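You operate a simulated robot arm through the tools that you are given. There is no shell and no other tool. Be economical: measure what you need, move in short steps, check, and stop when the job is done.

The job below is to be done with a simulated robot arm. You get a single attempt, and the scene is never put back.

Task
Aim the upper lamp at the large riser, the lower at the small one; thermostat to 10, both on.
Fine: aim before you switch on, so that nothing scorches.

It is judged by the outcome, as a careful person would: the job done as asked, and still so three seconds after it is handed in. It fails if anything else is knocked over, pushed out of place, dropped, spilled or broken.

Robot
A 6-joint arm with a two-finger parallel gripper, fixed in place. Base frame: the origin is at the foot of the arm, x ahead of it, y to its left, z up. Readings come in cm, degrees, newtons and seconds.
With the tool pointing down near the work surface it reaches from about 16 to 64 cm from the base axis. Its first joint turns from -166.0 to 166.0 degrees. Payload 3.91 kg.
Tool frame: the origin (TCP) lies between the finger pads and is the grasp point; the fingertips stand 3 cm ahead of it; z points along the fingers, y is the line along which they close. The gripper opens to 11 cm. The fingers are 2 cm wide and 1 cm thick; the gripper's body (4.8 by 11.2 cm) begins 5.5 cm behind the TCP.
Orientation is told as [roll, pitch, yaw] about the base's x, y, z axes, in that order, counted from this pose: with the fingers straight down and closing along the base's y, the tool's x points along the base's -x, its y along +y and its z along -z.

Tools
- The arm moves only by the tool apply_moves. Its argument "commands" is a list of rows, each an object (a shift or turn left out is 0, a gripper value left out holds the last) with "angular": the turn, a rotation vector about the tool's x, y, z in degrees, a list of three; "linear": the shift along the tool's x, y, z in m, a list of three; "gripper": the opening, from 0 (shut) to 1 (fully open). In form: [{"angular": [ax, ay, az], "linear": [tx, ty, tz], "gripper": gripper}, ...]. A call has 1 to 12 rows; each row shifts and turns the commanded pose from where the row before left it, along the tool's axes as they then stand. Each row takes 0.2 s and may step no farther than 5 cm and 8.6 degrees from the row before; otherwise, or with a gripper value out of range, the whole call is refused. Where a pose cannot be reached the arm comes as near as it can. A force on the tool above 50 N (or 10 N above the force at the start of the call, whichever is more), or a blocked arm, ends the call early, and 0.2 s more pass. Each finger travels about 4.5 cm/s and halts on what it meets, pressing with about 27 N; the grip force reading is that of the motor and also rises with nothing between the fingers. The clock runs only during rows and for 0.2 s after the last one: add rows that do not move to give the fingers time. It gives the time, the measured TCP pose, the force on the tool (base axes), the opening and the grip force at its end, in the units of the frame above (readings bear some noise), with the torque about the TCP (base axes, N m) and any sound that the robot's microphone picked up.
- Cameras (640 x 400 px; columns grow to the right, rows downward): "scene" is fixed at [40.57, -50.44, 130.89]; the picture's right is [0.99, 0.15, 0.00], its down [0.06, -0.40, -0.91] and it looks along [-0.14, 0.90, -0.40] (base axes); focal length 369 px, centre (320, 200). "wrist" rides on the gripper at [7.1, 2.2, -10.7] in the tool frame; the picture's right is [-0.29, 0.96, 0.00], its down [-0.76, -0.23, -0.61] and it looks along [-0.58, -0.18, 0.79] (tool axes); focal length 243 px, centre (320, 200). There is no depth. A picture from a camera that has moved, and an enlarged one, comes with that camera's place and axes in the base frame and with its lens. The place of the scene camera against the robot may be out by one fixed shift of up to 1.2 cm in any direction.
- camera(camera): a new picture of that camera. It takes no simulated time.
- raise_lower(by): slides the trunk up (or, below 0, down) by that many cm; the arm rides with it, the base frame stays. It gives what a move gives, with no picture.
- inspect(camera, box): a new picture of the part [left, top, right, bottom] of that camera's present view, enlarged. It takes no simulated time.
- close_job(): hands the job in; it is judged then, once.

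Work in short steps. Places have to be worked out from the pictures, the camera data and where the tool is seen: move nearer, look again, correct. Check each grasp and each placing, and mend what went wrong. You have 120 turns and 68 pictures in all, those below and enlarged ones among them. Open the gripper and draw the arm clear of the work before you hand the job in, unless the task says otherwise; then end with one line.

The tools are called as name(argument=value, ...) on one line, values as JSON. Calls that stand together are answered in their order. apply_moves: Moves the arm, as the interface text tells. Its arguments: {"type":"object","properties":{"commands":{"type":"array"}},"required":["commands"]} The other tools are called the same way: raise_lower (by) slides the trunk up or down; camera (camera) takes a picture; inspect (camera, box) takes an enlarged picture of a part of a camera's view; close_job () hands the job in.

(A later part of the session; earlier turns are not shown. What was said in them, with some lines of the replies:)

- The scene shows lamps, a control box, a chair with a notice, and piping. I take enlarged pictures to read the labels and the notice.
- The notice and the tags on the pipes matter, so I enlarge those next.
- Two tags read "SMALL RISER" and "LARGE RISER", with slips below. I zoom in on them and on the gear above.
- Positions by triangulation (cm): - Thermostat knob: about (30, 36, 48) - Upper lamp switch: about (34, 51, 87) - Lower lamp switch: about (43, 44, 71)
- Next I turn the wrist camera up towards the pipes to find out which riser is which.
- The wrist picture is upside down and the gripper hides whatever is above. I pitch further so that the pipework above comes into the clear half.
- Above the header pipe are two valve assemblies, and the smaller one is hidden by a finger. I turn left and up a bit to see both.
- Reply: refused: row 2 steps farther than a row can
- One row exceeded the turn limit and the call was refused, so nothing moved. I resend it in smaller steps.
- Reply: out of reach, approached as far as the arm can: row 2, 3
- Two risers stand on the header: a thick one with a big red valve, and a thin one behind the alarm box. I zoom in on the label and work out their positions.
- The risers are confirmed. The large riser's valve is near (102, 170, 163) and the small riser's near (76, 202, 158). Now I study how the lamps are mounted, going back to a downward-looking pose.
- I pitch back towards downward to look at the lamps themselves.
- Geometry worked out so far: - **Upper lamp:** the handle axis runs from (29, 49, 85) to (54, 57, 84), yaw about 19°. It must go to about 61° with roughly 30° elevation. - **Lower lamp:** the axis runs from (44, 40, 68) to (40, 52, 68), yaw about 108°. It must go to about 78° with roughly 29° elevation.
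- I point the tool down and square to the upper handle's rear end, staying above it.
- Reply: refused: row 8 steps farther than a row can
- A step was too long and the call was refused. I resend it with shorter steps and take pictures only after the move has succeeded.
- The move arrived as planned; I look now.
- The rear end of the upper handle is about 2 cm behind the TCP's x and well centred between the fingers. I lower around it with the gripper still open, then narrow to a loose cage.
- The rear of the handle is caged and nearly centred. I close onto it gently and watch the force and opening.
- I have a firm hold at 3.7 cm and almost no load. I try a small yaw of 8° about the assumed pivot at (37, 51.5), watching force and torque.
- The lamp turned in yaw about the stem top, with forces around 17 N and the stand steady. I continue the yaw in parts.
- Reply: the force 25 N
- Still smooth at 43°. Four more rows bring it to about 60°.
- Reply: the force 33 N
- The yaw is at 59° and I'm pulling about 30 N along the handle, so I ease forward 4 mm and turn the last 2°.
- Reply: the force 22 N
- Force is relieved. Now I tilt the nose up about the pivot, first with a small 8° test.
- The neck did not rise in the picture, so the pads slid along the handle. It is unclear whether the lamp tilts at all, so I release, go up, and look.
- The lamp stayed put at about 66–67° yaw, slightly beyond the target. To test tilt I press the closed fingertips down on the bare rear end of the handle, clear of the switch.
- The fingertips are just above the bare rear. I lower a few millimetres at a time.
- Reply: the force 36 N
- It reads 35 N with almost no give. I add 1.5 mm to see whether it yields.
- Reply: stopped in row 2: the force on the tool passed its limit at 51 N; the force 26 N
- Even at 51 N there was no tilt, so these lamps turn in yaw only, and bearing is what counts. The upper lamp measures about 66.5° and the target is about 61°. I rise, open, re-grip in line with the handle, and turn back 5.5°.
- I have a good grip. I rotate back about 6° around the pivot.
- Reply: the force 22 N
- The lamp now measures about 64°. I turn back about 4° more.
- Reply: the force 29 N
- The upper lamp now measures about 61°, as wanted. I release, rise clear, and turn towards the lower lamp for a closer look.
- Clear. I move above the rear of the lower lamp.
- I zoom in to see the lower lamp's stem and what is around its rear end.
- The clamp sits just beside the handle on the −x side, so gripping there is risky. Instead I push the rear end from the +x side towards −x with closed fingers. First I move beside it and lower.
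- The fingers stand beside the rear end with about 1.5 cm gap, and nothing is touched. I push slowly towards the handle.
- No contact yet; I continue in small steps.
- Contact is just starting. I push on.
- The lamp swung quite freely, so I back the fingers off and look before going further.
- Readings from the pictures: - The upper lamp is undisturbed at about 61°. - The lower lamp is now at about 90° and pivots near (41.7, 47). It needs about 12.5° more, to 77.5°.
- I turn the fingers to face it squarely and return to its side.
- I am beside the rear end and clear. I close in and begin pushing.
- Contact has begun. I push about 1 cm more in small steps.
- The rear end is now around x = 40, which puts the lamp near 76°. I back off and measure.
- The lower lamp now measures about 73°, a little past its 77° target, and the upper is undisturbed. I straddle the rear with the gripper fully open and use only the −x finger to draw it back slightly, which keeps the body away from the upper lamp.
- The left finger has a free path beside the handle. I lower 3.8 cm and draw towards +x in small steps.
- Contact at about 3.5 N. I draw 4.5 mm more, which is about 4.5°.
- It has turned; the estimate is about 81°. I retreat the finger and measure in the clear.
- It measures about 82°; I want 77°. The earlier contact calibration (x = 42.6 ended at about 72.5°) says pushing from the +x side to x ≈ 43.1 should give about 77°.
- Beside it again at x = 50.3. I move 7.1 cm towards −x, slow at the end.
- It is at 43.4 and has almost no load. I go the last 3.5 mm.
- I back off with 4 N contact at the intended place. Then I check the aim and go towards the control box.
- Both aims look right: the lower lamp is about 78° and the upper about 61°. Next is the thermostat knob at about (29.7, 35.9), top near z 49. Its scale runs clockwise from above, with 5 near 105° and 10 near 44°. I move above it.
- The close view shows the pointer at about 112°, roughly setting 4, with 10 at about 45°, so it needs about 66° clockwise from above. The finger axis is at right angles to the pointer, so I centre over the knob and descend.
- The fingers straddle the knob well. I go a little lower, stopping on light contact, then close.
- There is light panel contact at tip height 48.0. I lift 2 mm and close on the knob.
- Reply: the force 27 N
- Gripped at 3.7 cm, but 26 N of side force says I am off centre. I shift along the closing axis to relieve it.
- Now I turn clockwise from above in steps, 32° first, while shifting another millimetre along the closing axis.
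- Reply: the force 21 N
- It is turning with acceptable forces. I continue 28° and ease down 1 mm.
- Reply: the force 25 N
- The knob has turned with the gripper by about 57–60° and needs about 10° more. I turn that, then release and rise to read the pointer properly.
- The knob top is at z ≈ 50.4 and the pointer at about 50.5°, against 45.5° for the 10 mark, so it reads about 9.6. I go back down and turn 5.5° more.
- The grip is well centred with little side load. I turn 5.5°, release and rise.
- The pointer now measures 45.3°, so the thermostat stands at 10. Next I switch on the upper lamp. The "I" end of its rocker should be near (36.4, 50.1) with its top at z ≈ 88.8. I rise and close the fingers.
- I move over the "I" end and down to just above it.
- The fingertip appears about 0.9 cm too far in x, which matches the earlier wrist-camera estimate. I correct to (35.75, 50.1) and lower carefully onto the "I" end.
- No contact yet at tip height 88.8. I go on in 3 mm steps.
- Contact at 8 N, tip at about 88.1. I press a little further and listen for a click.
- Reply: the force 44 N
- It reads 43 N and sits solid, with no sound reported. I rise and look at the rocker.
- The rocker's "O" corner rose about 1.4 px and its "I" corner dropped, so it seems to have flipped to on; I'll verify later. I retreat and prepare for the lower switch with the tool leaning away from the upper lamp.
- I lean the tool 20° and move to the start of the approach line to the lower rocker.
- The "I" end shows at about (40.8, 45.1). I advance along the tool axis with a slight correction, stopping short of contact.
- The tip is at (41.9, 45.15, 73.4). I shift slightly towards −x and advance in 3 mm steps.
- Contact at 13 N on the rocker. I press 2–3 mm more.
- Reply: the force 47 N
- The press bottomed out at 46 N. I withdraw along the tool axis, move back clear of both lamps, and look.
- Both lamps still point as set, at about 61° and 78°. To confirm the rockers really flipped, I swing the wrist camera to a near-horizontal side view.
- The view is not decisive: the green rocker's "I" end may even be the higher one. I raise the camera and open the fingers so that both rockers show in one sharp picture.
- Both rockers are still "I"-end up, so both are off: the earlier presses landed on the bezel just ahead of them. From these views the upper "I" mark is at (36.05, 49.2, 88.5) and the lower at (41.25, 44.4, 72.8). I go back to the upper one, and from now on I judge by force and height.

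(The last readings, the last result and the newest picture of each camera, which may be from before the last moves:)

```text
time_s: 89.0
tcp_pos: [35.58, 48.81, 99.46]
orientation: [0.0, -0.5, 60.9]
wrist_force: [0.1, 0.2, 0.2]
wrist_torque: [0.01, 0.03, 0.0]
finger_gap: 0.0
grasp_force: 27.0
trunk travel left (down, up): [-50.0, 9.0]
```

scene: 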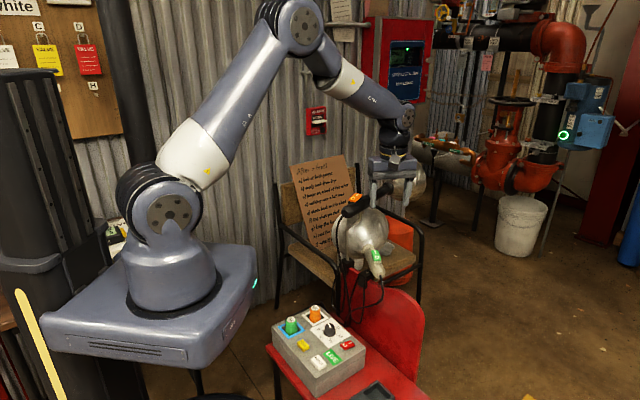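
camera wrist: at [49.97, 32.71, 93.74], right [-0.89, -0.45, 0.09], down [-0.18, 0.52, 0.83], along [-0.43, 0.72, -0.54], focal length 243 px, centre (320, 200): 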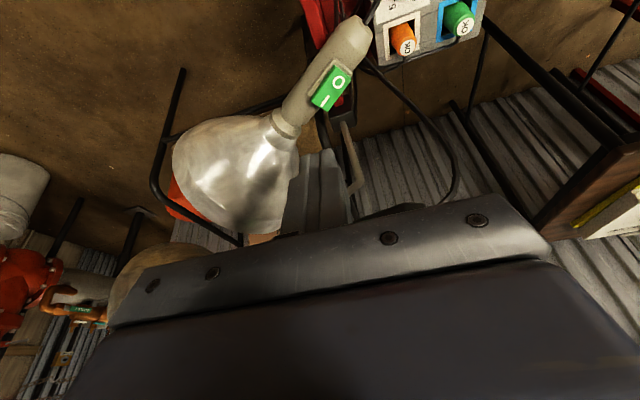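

I correct by half a centimetre and come down to just above the rocker.

apply_moves(commands=[{"linear": [-0.0057, -0.0022, 0.04], "gripper": 0}, {"linear": [0, 0, 0.028], "gripper": 0}, {"gripper": 0}])

apply_moves(commands=[{"linear": [0, 0, 0.003], "gripper": 0}, {"linear": [0, 0, 0.002], "gripper": 0}, {"gripper": 0}])

```text
time_s: 89.8
tcp_pos: [36.02, 49.16, 92.57]
orientation: [0.0, -0.5, 61.0]
wrist_force: [0.3, 0.0, -0.2]
wrist_torque: [0.0, 0.0, -0.01]
finger_gap: 0.0
grasp_force: 27.6
trunk travel left (down, up): [-50.0, 9.0]
```

```text
time_s: 90.7
tcp_pos: [36.18, 49.34, 92.0]
orientation: [0.0, -0.5, 60.9]
wrist_force: [-0.2, 0.0, 0.3]
wrist_torque: [0.03, 0.01, -0.02]
finger_gap: 0.02
grasp_force: 26.9
trunk travel left (down, up): [-50.0, 9.0]
```

Exactly over the spot, no contact at tip 89.0. I continue in 2 mm steps.

apply_moves(commands=[{"linear": [0, 0, 0.002], "gripper": 0}, {"linear": [0, 0, 0.002], "gripper": 0}])

apply_moves(commands=[{"linear": [0, 0, 0.002], "gripper": 0}, {"linear": [0, 0, 0.002], "gripper": 0}])

```text
time_s: 91.2
tcp_pos: [36.34, 49.37, 91.89]
orientation: [0.0, -0.5, 60.9]
wrist_force: [0.0, 0.2, -0.5]
wrist_torque: [0.02, -0.02, -0.01]
finger_gap: 0.01
grasp_force: 27.3
trunk travel left (down, up): [-50.0, 9.0]
```

```text
time_s: 91.8
tcp_pos: [36.2, 49.5, 91.46]
orientation: [0.0, -0.5, 60.9]
wrist_force: [0.2, -0.8, -0.3]
wrist_torque: [0.01, 0.0, 0.01]
finger_gap: 0.03
grasp_force: 26.9
trunk travel left (down, up): [-50.0, 9.0]
```

apply_moves(commands=[{"linear": [0, 0, 0.002], "gripper": 0}, {"gripper": 0}])

apply_moves(commands=[{"linear": [0, 0, 0.002], "gripper": 0}, {"gripper": 0}])

```text
time_s: 92.5
tcp_pos: [36.14, 49.36, 91.22]
orientation: [0.0, -0.5, 61.0]
wrist_force: [0.3, 0.6, 1.9]
wrist_torque: [0.01, -0.06, -0.02]
finger_gap: 0.01
grasp_force: 27.2
trunk travel left (down, up): [-50.0, 9.0]
```

```text
time_s: 93.0
tcp_pos: [36.19, 49.46, 91.15]
orientation: [-0.1, -0.6, 60.9]
wrist_force: [-1.1, 1.3, 4.6]
wrist_torque: [-0.01, 0.09, -0.02]
finger_gap: 0.0
grasp_force: 27.3
trunk travel left (down, up): [-50.0, 9.0]
```

Contact has begun on the rocker at about 91.2. I press on 2 mm at a time, with the force still low.

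apply_moves(commands=[{"linear": [0, 0, 0.002], "gripper": 0}, {"gripper": 0}])

apply_moves(commands=[{"linear": [0, 0, 0.002], "gripper": 0}, {"gripper": 0}])

```text
time_s: 93.7
tcp_pos: [36.23, 49.4, 91.03]
orientation: [-0.1, -0.9, 61.0]
wrist_force: [-5.5, 0.3, 25.6]
wrist_torque: [-0.2, 0.27, 0.05]
finger_gap: 0.02
grasp_force: 26.7
trunk travel left (down, up): [-50.0, 9.0]
```

```text
time_s: 94.2
tcp_pos: [36.12, 49.45, 91.0]
orientation: [0.0, -1.2, 61.0]
wrist_force: [-6.4, 1.4, 49.8]
wrist_torque: [-0.33, 0.44, 0.1]
finger_gap: 0.0
grasp_force: 27.4
trunk travel left (down, up): [-50.0, 9.0]
```

It is solid again at tip 88.0. To learn the true state I gently probe the "O" end height for comparison: I lift, shift 2.4 cm back, and come down softly.

apply_moves(commands=[{"linear": [0, 0, -0.015], "gripper": 0}, {"linear": [0, 0, -0.01], "gripper": 0}, {"linear": [0.024, 0, 0], "gripper": 0}, {"linear": [0, 0, 0.01], "gripper": 0}, {"gripper": 0}])

apply_moves(commands=[{"linear": [0, 0, 0.003], "gripper": 0}, {"gripper": 0}])

```text
time_s: 95.5
tcp_pos: [35.01, 47.35, 92.12]
orientation: [0.1, -0.5, 60.9]
wrist_force: [0.0, 0.4, -0.1]
wrist_torque: [-0.01, -0.01, 0.01]
finger_gap: 0.01
grasp_force: 26.9
trunk travel left (down, up): [-50.0, 9.0]
```

```text
time_s: 96.0
tcp_pos: [35.03, 47.43, 91.64]
orientation: [-0.1, -0.5, 60.9]
wrist_force: [0.4, -0.4, -0.5]
wrist_torque: [-0.01, 0.02, 0.0]
finger_gap: 0.0
grasp_force: 26.8
trunk travel left (down, up): [-50.0, 9.0]
```

Over the "O" mark, no contact at 91.65. I go down 1 mm at a time.

apply_moves(commands=[{"linear": [0, 0, 0.001], "gripper": 0}, {"gripper": 0}])

apply_moves(commands=[{"linear": [0, 0, 0.001], "gripper": 0}, {"gripper": 0}])

apply_moves(commands=[{"linear": [0, 0, 0.001], "gripper": 0}, {"gripper": 0}])

```text
time_s: 96.7
tcp_pos: [34.92, 47.52, 91.56]
orientation: [0.0, -0.5, 60.9]
wrist_force: [-0.1, -0.5, 0.0]
wrist_torque: [0.02, -0.02, 0.02]
finger_gap: 0.0
grasp_force: 27.1
trunk travel left (down, up): [-50.0, 9.0]
```

```text
time_s: 97.2
tcp_pos: [35.03, 47.52, 91.57]
orientation: [0.1, -0.4, 60.9]
wrist_force: [-0.5, 0.0, -0.6]
wrist_torque: [0.02, 0.0, -0.01]
finger_gap: 0.01
grasp_force: 27.3
trunk travel left (down, up): [-50.0, 9.0]
```

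```text
time_s: 97.8
tcp_pos: [35.16, 47.45, 91.46]
orientation: [0.0, -0.4, 61.0]
wrist_force: [-0.9, -0.6, -0.1]
wrist_torque: [0.0, 0.02, 0.0]
finger_gap: 0.0
grasp_force: 26.6
trunk travel left (down, up): [-50.0, 9.0]
```

apply_moves(commands=[{"linear": [0, 0, 0.001], "gripper": 0}, {"gripper": 0}])

apply_moves(commands=[{"linear": [0, 0, 0.001], "gripper": 0}, {"gripper": 0}])

apply_moves(commands=[{"linear": [0, 0, 0.001], "gripper": 0}, {"gripper": 0}])

```text
time_s: 98.5
tcp_pos: [35.1, 47.28, 91.52]
orientation: [0.1, -0.5, 60.8]
wrist_force: [-0.8, 1.2, 0.5]
wrist_torque: [0.02, 0.04, 0.0]
finger_gap: 0.0
grasp_force: 27.3
trunk travel left (down, up): [-50.0, 9.0]
```

```text
time_s: 99.0
tcp_pos: [35.08, 47.38, 91.37]
orientation: [-0.1, -0.4, 61.0]
wrist_force: [-1.3, 0.1, 0.6]
wrist_torque: [-0.01, 0.04, -0.01]
finger_gap: 0.0
grasp_force: 26.4
trunk travel left (down, up): [-50.0, 9.0]
```

```text
time_s: 99.7
tcp_pos: [35.21, 47.35, 91.14]
orientation: [0.0, -0.5, 60.9]
wrist_force: [0.1, 0.0, -0.8]
wrist_torque: [0.0, 0.03, 0.01]
finger_gap: 0.03
grasp_force: 27.1
trunk travel left (down, up): [-50.0, 9.0]
```

apply_moves(commands=[{"linear": [0, 0, 0.001], "gripper": 0}, {"gripper": 0}])

apply_moves(commands=[{"linear": [0, 0, 0.001], "gripper": 0}, {"gripper": 0}])

```text
time_s: 100.2
tcp_pos: [35.17, 47.29, 91.09]
orientation: [-0.1, -0.5, 60.9]
wrist_force: [-0.1, -0.1, -0.1]
wrist_torque: [-0.02, -0.05, 0.02]
finger_gap: 0.01
grasp_force: 26.4
trunk travel left (down, up): [-50.0, 9.0]
```

```text
time_s: 100.8
tcp_pos: [35.08, 47.28, 91.05]
orientation: [0.0, -0.5, 60.9]
wrist_force: [-0.2, -0.5, 0.8]
wrist_torque: [-0.01, -0.01, 0.0]
finger_gap: 0.0
grasp_force: 26.9
trunk travel left (down, up): [-50.0, 9.0]
```

apply_moves(commands=[{"linear": [0, 0, 0.0015], "gripper": 0}, {"gripper": 0}])

apply_moves(commands=[{"linear": [0, 0, 0.0015], "gripper": 0}, {"gripper": 0}])

```text
time_s: 101.5
tcp_pos: [35.25, 47.38, 90.91]
orientation: [-0.1, -0.7, 60.9]
wrist_force: [0.4, -1.5, 16.3]
wrist_torque: [0.05, -0.12, 0.03]
finger_gap: 0.0
grasp_force: 27.2
trunk travel left (down, up): [-50.0, 9.0]
```

```text
time_s: 102.0
tcp_pos: [35.09, 47.36, 91.04]
orientation: [-0.1, -0.8, 60.9]
wrist_force: [2.1, 0.8, 28.2]
wrist_torque: [0.3, -0.18, -0.05]
finger_gap: 0.01
grasp_force: 27.0
trunk travel left (down, up): [-50.0, 9.0]
```

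This explains it. The "O" end is solid at 88.0, and pressing "I" with a flat 2 cm fingertip stops at the same height, because it levels the rocker and then rests on its middle. I need just an edge on the far "I" end. I lift, move forward, and tilt the tool 20° so that its front edge leads.

apply_moves(commands=[{"linear": [0, 0, -0.025], "gripper": 0}, {"linear": [-0.024, 0.0007, 0], "gripper": 0}, {"angular": [0, 6.67, 0], "gripper": 0}, {"angular": [0, 6.67, 0], "gripper": 0}, {"angular": [0, 6.67, 0], "gripper": 0}, {"gripper": 0}])

```text
time_s: 103.5
tcp_pos: [36.14, 49.47, 93.23]
orientation: [-0.1, 19.6, 60.8]
wrist_force: [-0.5, 0.4, 0.4]
wrist_torque: [-0.01, -0.01, 0.0]
finger_gap: 0.01
grasp_force: 27.5
trunk travel left (down, up): [-50.0, 9.0]
```

Positioned at (36.15, 49.5), tilted 19.6°. I descend vertically to near contact, then press in steps.

apply_moves(commands=[{"linear": [-0.0055, 0, 0.015], "gripper": 0}, {"linear": [-0.0007, 0, 0.0019], "gripper": 0}, {"linear": [-0.0007, 0, 0.0019], "gripper": 0}, {"gripper": 0}])

apply_moves(commands=[{"linear": [-0.0007, 0, 0.0019], "gripper": 0}, {"gripper": 0}])

apply_moves(commands=[{"linear": [-0.0007, 0, 0.0019], "gripper": 0}, {"gripper": 0}])

```text
time_s: 104.5
tcp_pos: [36.12, 49.52, 91.19]
orientation: [0.0, 19.5, 60.9]
wrist_force: [0.1, -0.6, 0.2]
wrist_torque: [-0.02, -0.02, 0.02]
finger_gap: 0.0
grasp_force: 26.8
trunk travel left (down, up): [-50.0, 9.0]
```

```text
time_s: 105.0
tcp_pos: [36.15, 49.47, 91.06]
orientation: [0.0, 19.4, 60.9]
wrist_force: [0.4, 4.4, 10.2]
wrist_torque: [0.12, 0.0, -0.04]
finger_gap: 0.0
grasp_force: 26.7
trunk travel left (down, up): [-50.0, 9.0]
```

```text
time_s: 105.7
tcp_pos: [36.2, 49.44, 91.18]
orientation: [-0.1, 19.2, 61.0]
wrist_force: [0.0, 5.5, 30.3]
wrist_torque: [0.23, 0.04, 0.06]
finger_gap: 0.0
grasp_force: 26.9
trunk travel left (down, up): [-50.0, 9.0]
```

Contact is firm at about 91.1. I press slightly more to be sure and watch whether it gives.

apply_moves(commands=[{"linear": [-0.0004, 0, 0.001], "gripper": 0}, {"gripper": 0}])

```text
time_s: 106.2
tcp_pos: [36.12, 49.46, 91.07]
orientation: [-0.1, 19.1, 60.8]
wrist_force: [-0.7, 7.6, 41.8]
wrist_torque: [0.23, 0.01, 0.17]
finger_gap: 0.0
grasp_force: 27.0
trunk travel left (down, up): [-50.0, 9.0]
```

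It is solid, so I am probably on the bezel or on the rocker's middle. My last picture is best spent here: it will show exactly where the fingertip sits against the upper rocker, and the lower rocker as well.

inspect(camera="wrist", box=[245, 105, 365, 185])

```text
5.00 times, centred on (305, 145) of wrist
camera zoom: at [32.68, 47.68, 103.51], right [-0.7, 0.7, -0.1], down [0.65, 0.69, 0.33], along [0.3, 0.17, -0.94], focal length 1213 px, centre (395, 475)
```

zoom: 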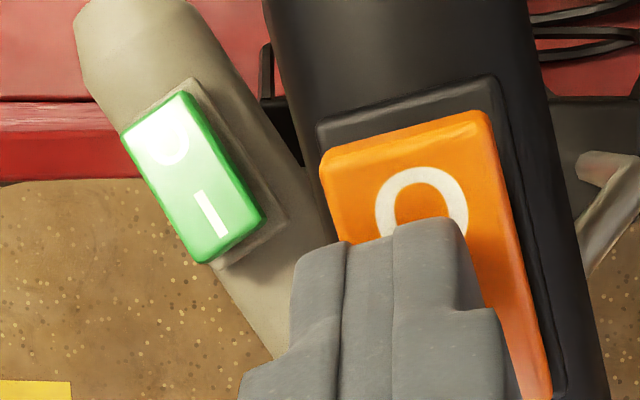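

Now it is clear. The orange rocker's centre is at about (35.3, 49.0) and its "I" end at (36.3, 50.5). I have been pressing with a short lever and about 0.5 cm off to the side. I lift, shift 0.7 cm outward and 0.5 cm sideways onto the true "I" end, then approach again.

apply_moves(commands=[{"linear": [0.0068, 0, -0.0188], "gripper": 0}, {"linear": [-0.0066, 0.005, -0.0024], "gripper": 0}, {"linear": [-0.0041, 0, 0.0113], "gripper": 0}, {"gripper": 0}])

apply_moves(commands=[{"linear": [-0.0007, 0, 0.0019], "gripper": 0}, {"gripper": 0}])

apply_moves(commands=[{"linear": [-0.0007, 0, 0.0019], "gripper": 0}, {"gripper": 0}])

```text
time_s: 107.2
tcp_pos: [36.1, 50.41, 91.5]
orientation: [-0.1, 19.6, 60.9]
wrist_force: [0.1, -0.5, 0.6]
wrist_torque: [-0.02, 0.02, 0.03]
finger_gap: 0.0
grasp_force: 27.2
trunk travel left (down, up): [-50.0, 9.0]
```

```text
time_s: 107.8
tcp_pos: [36.08, 50.46, 91.31]
orientation: [0.1, 19.5, 60.9]
wrist_force: [0.6, 0.3, 0.4]
wrist_torque: [0.02, 0.01, 0.01]
finger_gap: 0.01
grasp_force: 27.4
trunk travel left (down, up): [-50.0, 9.0]
```

```text
time_s: 108.5
tcp_pos: [36.14, 50.42, 91.07]
orientation: [-0.1, 19.5, 60.9]
wrist_force: [-0.3, -0.2, -0.5]
wrist_torque: [0.0, 0.0, -0.01]
finger_gap: 0.0
grasp_force: 27.2
trunk travel left (down, up): [-50.0, 9.0]
```

No contact at 91.1, so the "I" end is now lower than before, which fits a flipped rocker. I continue down gently.

apply_moves(commands=[{"linear": [-0.0007, 0, 0.0019], "gripper": 0}, {"gripper": 0}])

apply_moves(commands=[{"linear": [-0.0007, 0, 0.0019], "gripper": 0}, {"gripper": 0}])

```text
time_s: 109.0
tcp_pos: [36.13, 50.4, 90.89]
orientation: [0.0, 19.4, 61.0]
wrist_force: [-0.7, 0.3, 4.9]
wrist_torque: [-0.01, 0.04, 0.03]
finger_gap: 0.0
grasp_force: 27.2
trunk travel left (down, up): [-50.0, 9.0]
```

```text
time_s: 109.7
tcp_pos: [36.17, 50.51, 91.0]
orientation: [-0.1, 19.3, 60.8]
wrist_force: [-3.5, -2.0, 22.3]
wrist_torque: [-0.09, 0.1, 0.04]
finger_gap: 0.01
grasp_force: 27.1
trunk travel left (down, up): [-50.0, 9.0]
```

Contact came lower here than at the previous, more inward spot, so the face slopes down towards "I" and the upper rocker is now flipped and stayed so. For the lower rocker the last picture gives its centre at (40.75, 44.1) and "I" end at (41.15, 46.0). I retreat and take the leaning pose again.

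apply_moves(commands=[{"linear": [0.015, 0, -0.042], "gripper": 0}, {"linear": [0.015, 0, -0.042], "gripper": 0}, {"angular": [0, -6.5, 0], "gripper": 0}, {"angular": [0, -6.5, 0], "gripper": 0}, {"angular": [0, -6.5, 0], "gripper": 0}, {"linear": [0.0312, -0.036, 0], "gripper": 0}, {"linear": [0.0312, -0.036, 0], "gripper": 0}, {"linear": [0.0312, -0.036, 0], "gripper": 0}, {"angular": [0, 0, -8], "gripper": 0}, {"angular": [0, 0, -8], "gripper": 0}, {"angular": [0, 0, -8], "gripper": 0}, {"angular": [0, 0, -8], "gripper": 0}])

apply_moves(commands=[{"angular": [0, 0, -8], "gripper": 0}, {"angular": [0, 0, -8], "gripper": 0}, {"angular": [0, 0, -8], "gripper": 0}, {"angular": [0, 0, -8], "gripper": 0}, {"angular": [0, 0, -8], "gripper": 0}, {"angular": [0, -6.67, 0], "gripper": 0}, {"angular": [0, -6.67, 0], "gripper": 0}, {"angular": [0, -6.67, 0], "gripper": 0}, {"gripper": 0}])

```text
time_s: 112.2
tcp_pos: [41.05, 36.89, 99.65]
orientation: [0.0, 0.0, 93.0]
wrist_force: [-0.7, -0.5, -0.3]
wrist_torque: [-0.01, 0.0, -0.05]
finger_gap: 0.0
grasp_force: 26.9
trunk travel left (down, up): [-50.0, 9.0]
```

```text
time_s: 114.2
tcp_pos: [40.99, 36.82, 99.56]
orientation: [0.0, -20.0, 133.0]
wrist_force: [-0.5, 0.6, -0.1]
wrist_torque: [-0.04, 0.01, 0.02]
finger_gap: 0.0
grasp_force: 26.6
trunk travel left (down, up): [-50.0, 9.0]
```

Pose reached. I go to a point 10 cm back along the approach line.

apply_moves(commands=[{"linear": [0.0058, -0.0152, 0.0373], "gripper": 0}, {"linear": [0.0058, -0.0152, 0.0373], "gripper": 0}, {"linear": [0.0058, -0.0152, 0.0373], "gripper": 0}, {"linear": [0.0058, -0.0152, 0.0373], "gripper": 0}, {"gripper": 0}])

apply_moves(commands=[{"linear": [0, 0, 0.04], "gripper": 0}, {"linear": [0, 0, 0.03], "gripper": 0}, {"linear": [0, 0, 0.015], "gripper": 0}, {"gripper": 0}])

```text
time_s: 115.5
tcp_pos: [43.4, 43.15, 84.61]
orientation: [-0.1, -20.0, 133.0]
wrist_force: [-0.2, 0.2, 0.7]
wrist_torque: [0.04, 0.04, -0.03]
finger_gap: 0.03
grasp_force: 27.2
trunk travel left (down, up): [-50.0, 9.0]
```

```text
time_s: 116.5
tcp_pos: [41.57, 45.39, 76.6]
orientation: [-0.1, -20.0, 132.9]
wrist_force: [-0.2, -0.6, -0.1]
wrist_torque: [-0.02, -0.01, -0.01]
finger_gap: 0.0
grasp_force: 27.4
trunk travel left (down, up): [-50.0, 9.0]
```

On line, 1.3 cm above expected contact. I advance in small steps.

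apply_moves(commands=[{"linear": [0, 0, 0.006], "gripper": 0}, {"linear": [0, 0, 0.002], "gripper": 0}, {"linear": [0, 0, 0.002], "gripper": 0}, {"gripper": 0}])

apply_moves(commands=[{"linear": [0, 0, 0.002], "gripper": 0}, {"gripper": 0}])

apply_moves(commands=[{"linear": [0, 0, 0.002], "gripper": 0}, {"gripper": 0}])

```text
time_s: 117.5
tcp_pos: [41.34, 45.63, 75.77]
orientation: [-0.1, -20.0, 133.0]
wrist_force: [0.4, -0.5, -0.3]
wrist_torque: [0.01, -0.01, 0.0]
finger_gap: 0.0
grasp_force: 27.0
trunk travel left (down, up): [-50.0, 9.0]
```

```text
time_s: 118.0
tcp_pos: [41.27, 45.69, 75.72]
orientation: [-0.1, -20.0, 132.9]
wrist_force: [1.1, 1.5, 1.6]
wrist_torque: [0.0, -0.03, -0.01]
finger_gap: 0.0
grasp_force: 26.3
trunk travel left (down, up): [-50.0, 9.0]
```

```text
time_s: 118.7
tcp_pos: [41.07, 45.65, 75.43]
orientation: [0.0, -20.0, 133.0]
wrist_force: [0.2, -0.1, -0.2]
wrist_torque: [0.01, -0.01, -0.01]
finger_gap: 0.01
grasp_force: 26.9
trunk travel left (down, up): [-50.0, 9.0]
```

A light touch and then no force: perhaps the rocker is moving. I continue until it is firm.

apply_moves(commands=[{"linear": [0, 0, 0.002], "gripper": 0}, {"gripper": 0}])

apply_moves(commands=[{"linear": [0, 0, 0.002], "gripper": 0}, {"gripper": 0}])

apply_moves(commands=[{"linear": [0, 0, 0.002], "gripper": 0}, {"gripper": 0}])

```text
time_s: 119.2
tcp_pos: [41.22, 45.71, 75.18]
orientation: [0.0, -20.0, 132.9]
wrist_force: [-0.1, 0.1, 0.4]
wrist_torque: [0.02, 0.0, -0.01]
finger_gap: 0.0
grasp_force: 27.2
trunk travel left (down, up): [-50.0, 9.0]
```

```text
time_s: 119.8
tcp_pos: [41.08, 45.86, 75.08]
orientation: [0.1, -20.0, 132.9]
wrist_force: [0.4, -0.7, 0.2]
wrist_torque: [-0.01, -0.02, 0.02]
finger_gap: 0.0
grasp_force: 26.6
trunk travel left (down, up): [-50.0, 9.0]
```

```text
time_s: 120.5
tcp_pos: [41.15, 45.83, 75.05]
orientation: [0.0, -20.1, 132.9]
wrist_force: [1.8, -3.5, 8.7]
wrist_torque: [-0.14, 0.03, 0.04]
finger_gap: 0.0
grasp_force: 27.4
trunk travel left (down, up): [-50.0, 9.0]
```

It is firm now at about 75.0, lower than the earlier solid height of 75.25 near the middle, so the rocker has gone over. I press two more steps to seat it.

apply_moves(commands=[{"linear": [0, 0, 0.002], "gripper": 0}, {"linear": [0, 0, 0.0015], "gripper": 0}, {"gripper": 0}])

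```text
time_s: 121.2
tcp_pos: [41.04, 45.89, 75.05]
orientation: [-0.5, -20.1, 133.0]
wrist_force: [6.7, -8.8, 40.8]
wrist_torque: [-0.43, 0.13, 0.06]
finger_gap: 0.01
grasp_force: 27.0
trunk travel left (down, up): [-50.0, 9.0]
```

As a check that it stayed over, I lift, move 0.6 cm inward and re-probe. An unflipped rocker would touch at about 75.5, a flipped one only at about 75.2.

apply_moves(commands=[{"linear": [0, 0, -0.016], "gripper": 0}, {"linear": [0.0032, 0.0049, -0.0012], "gripper": 0}, {"linear": [0, 0, 0.008], "gripper": 0}, {"gripper": 0}])

apply_moves(commands=[{"linear": [0, 0, 0.0015], "gripper": 0}, {"gripper": 0}])

apply_moves(commands=[{"linear": [0, 0, 0.0015], "gripper": 0}, {"gripper": 0}])

apply_moves(commands=[{"linear": [0, 0, 0.0015], "gripper": 0}, {"gripper": 0}])

```text
time_s: 122.2
tcp_pos: [40.96, 45.26, 75.33]
orientation: [0.0, -20.0, 133.0]
wrist_force: [-0.3, 0.1, -0.6]
wrist_torque: [0.02, 0.01, 0.02]
finger_gap: 0.0
grasp_force: 26.7
trunk travel left (down, up): [-50.0, 9.0]
```

```text
time_s: 122.8
tcp_pos: [40.96, 45.11, 75.21]
orientation: [0.0, -20.0, 132.9]
wrist_force: [-1.0, 0.4, -0.6]
wrist_torque: [0.01, 0.03, 0.01]
finger_gap: 0.0
grasp_force: 26.8
trunk travel left (down, up): [-50.0, 9.0]
```

```text
time_s: 123.5
tcp_pos: [40.78, 45.32, 75.24]
orientation: [0.0, -20.0, 132.9]
wrist_force: [0.5, 0.3, -0.3]
wrist_torque: [0.01, 0.03, 0.01]
finger_gap: 0.0
grasp_force: 27.1
trunk travel left (down, up): [-50.0, 9.0]
```

```text
time_s: 124.0
tcp_pos: [40.94, 45.23, 75.17]
orientation: [-0.2, -20.0, 132.9]
wrist_force: [2.2, -2.2, 14.6]
wrist_torque: [-0.17, 0.06, 0.03]
finger_gap: 0.0
grasp_force: 27.2
trunk travel left (down, up): [-50.0, 9.0]
```

Contact came only at about 75.1, and firm, so the lower rocker is over to "I" as well. I withdraw along the approach line, clear of everything, and open the gripper.

apply_moves(commands=[{"linear": [0, 0, -0.045], "gripper": 0}, {"linear": [0, 0, -0.045], "gripper": 0}, {"linear": [0, 0, -0.045], "gripper": 0}, {"linear": [0.02, 0.01, -0.04], "gripper": 0}, {"linear": [0.035, 0.02, -0.02], "gripper": 0.5}, {"linear": [0.035, 0.02, -0.02], "gripper": 0.5}, {"angular": [0, 6.67, 0], "gripper": 0.5}, {"angular": [0, 6.67, 0], "gripper": 0.5}, {"angular": [0, 6.67, 0], "gripper": 0.5}, {"linear": [0.02, 0.03, -0.02], "gripper": 0.5}, {"linear": [0.02, 0.03, -0.02], "gripper": 0.5}])

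```text
time_s: 126.5
tcp_pos: [46.26, 22.98, 96.15]
orientation: [0.0, 0.1, 132.9]
wrist_force: [-0.3, -0.5, 0.6]
wrist_torque: [0.02, -0.01, 0.03]
finger_gap: 5.53
grasp_force: 0.0
trunk travel left (down, up): [-50.0, 9.0]
```

The arm is clear with the gripper open, so I hand in the job.

close_job()

```text
The job is handed in.
```

The upper lamp faces the large riser, the lower lamp faces the small one, the thermostat is at 10, and I pressed both switches over to "I" after aiming. I ran out of pictures, so I judged the switch positions by touch and never saw either lamp light; the lamps also only turn sideways, so neither could be tilted up towards its valve.
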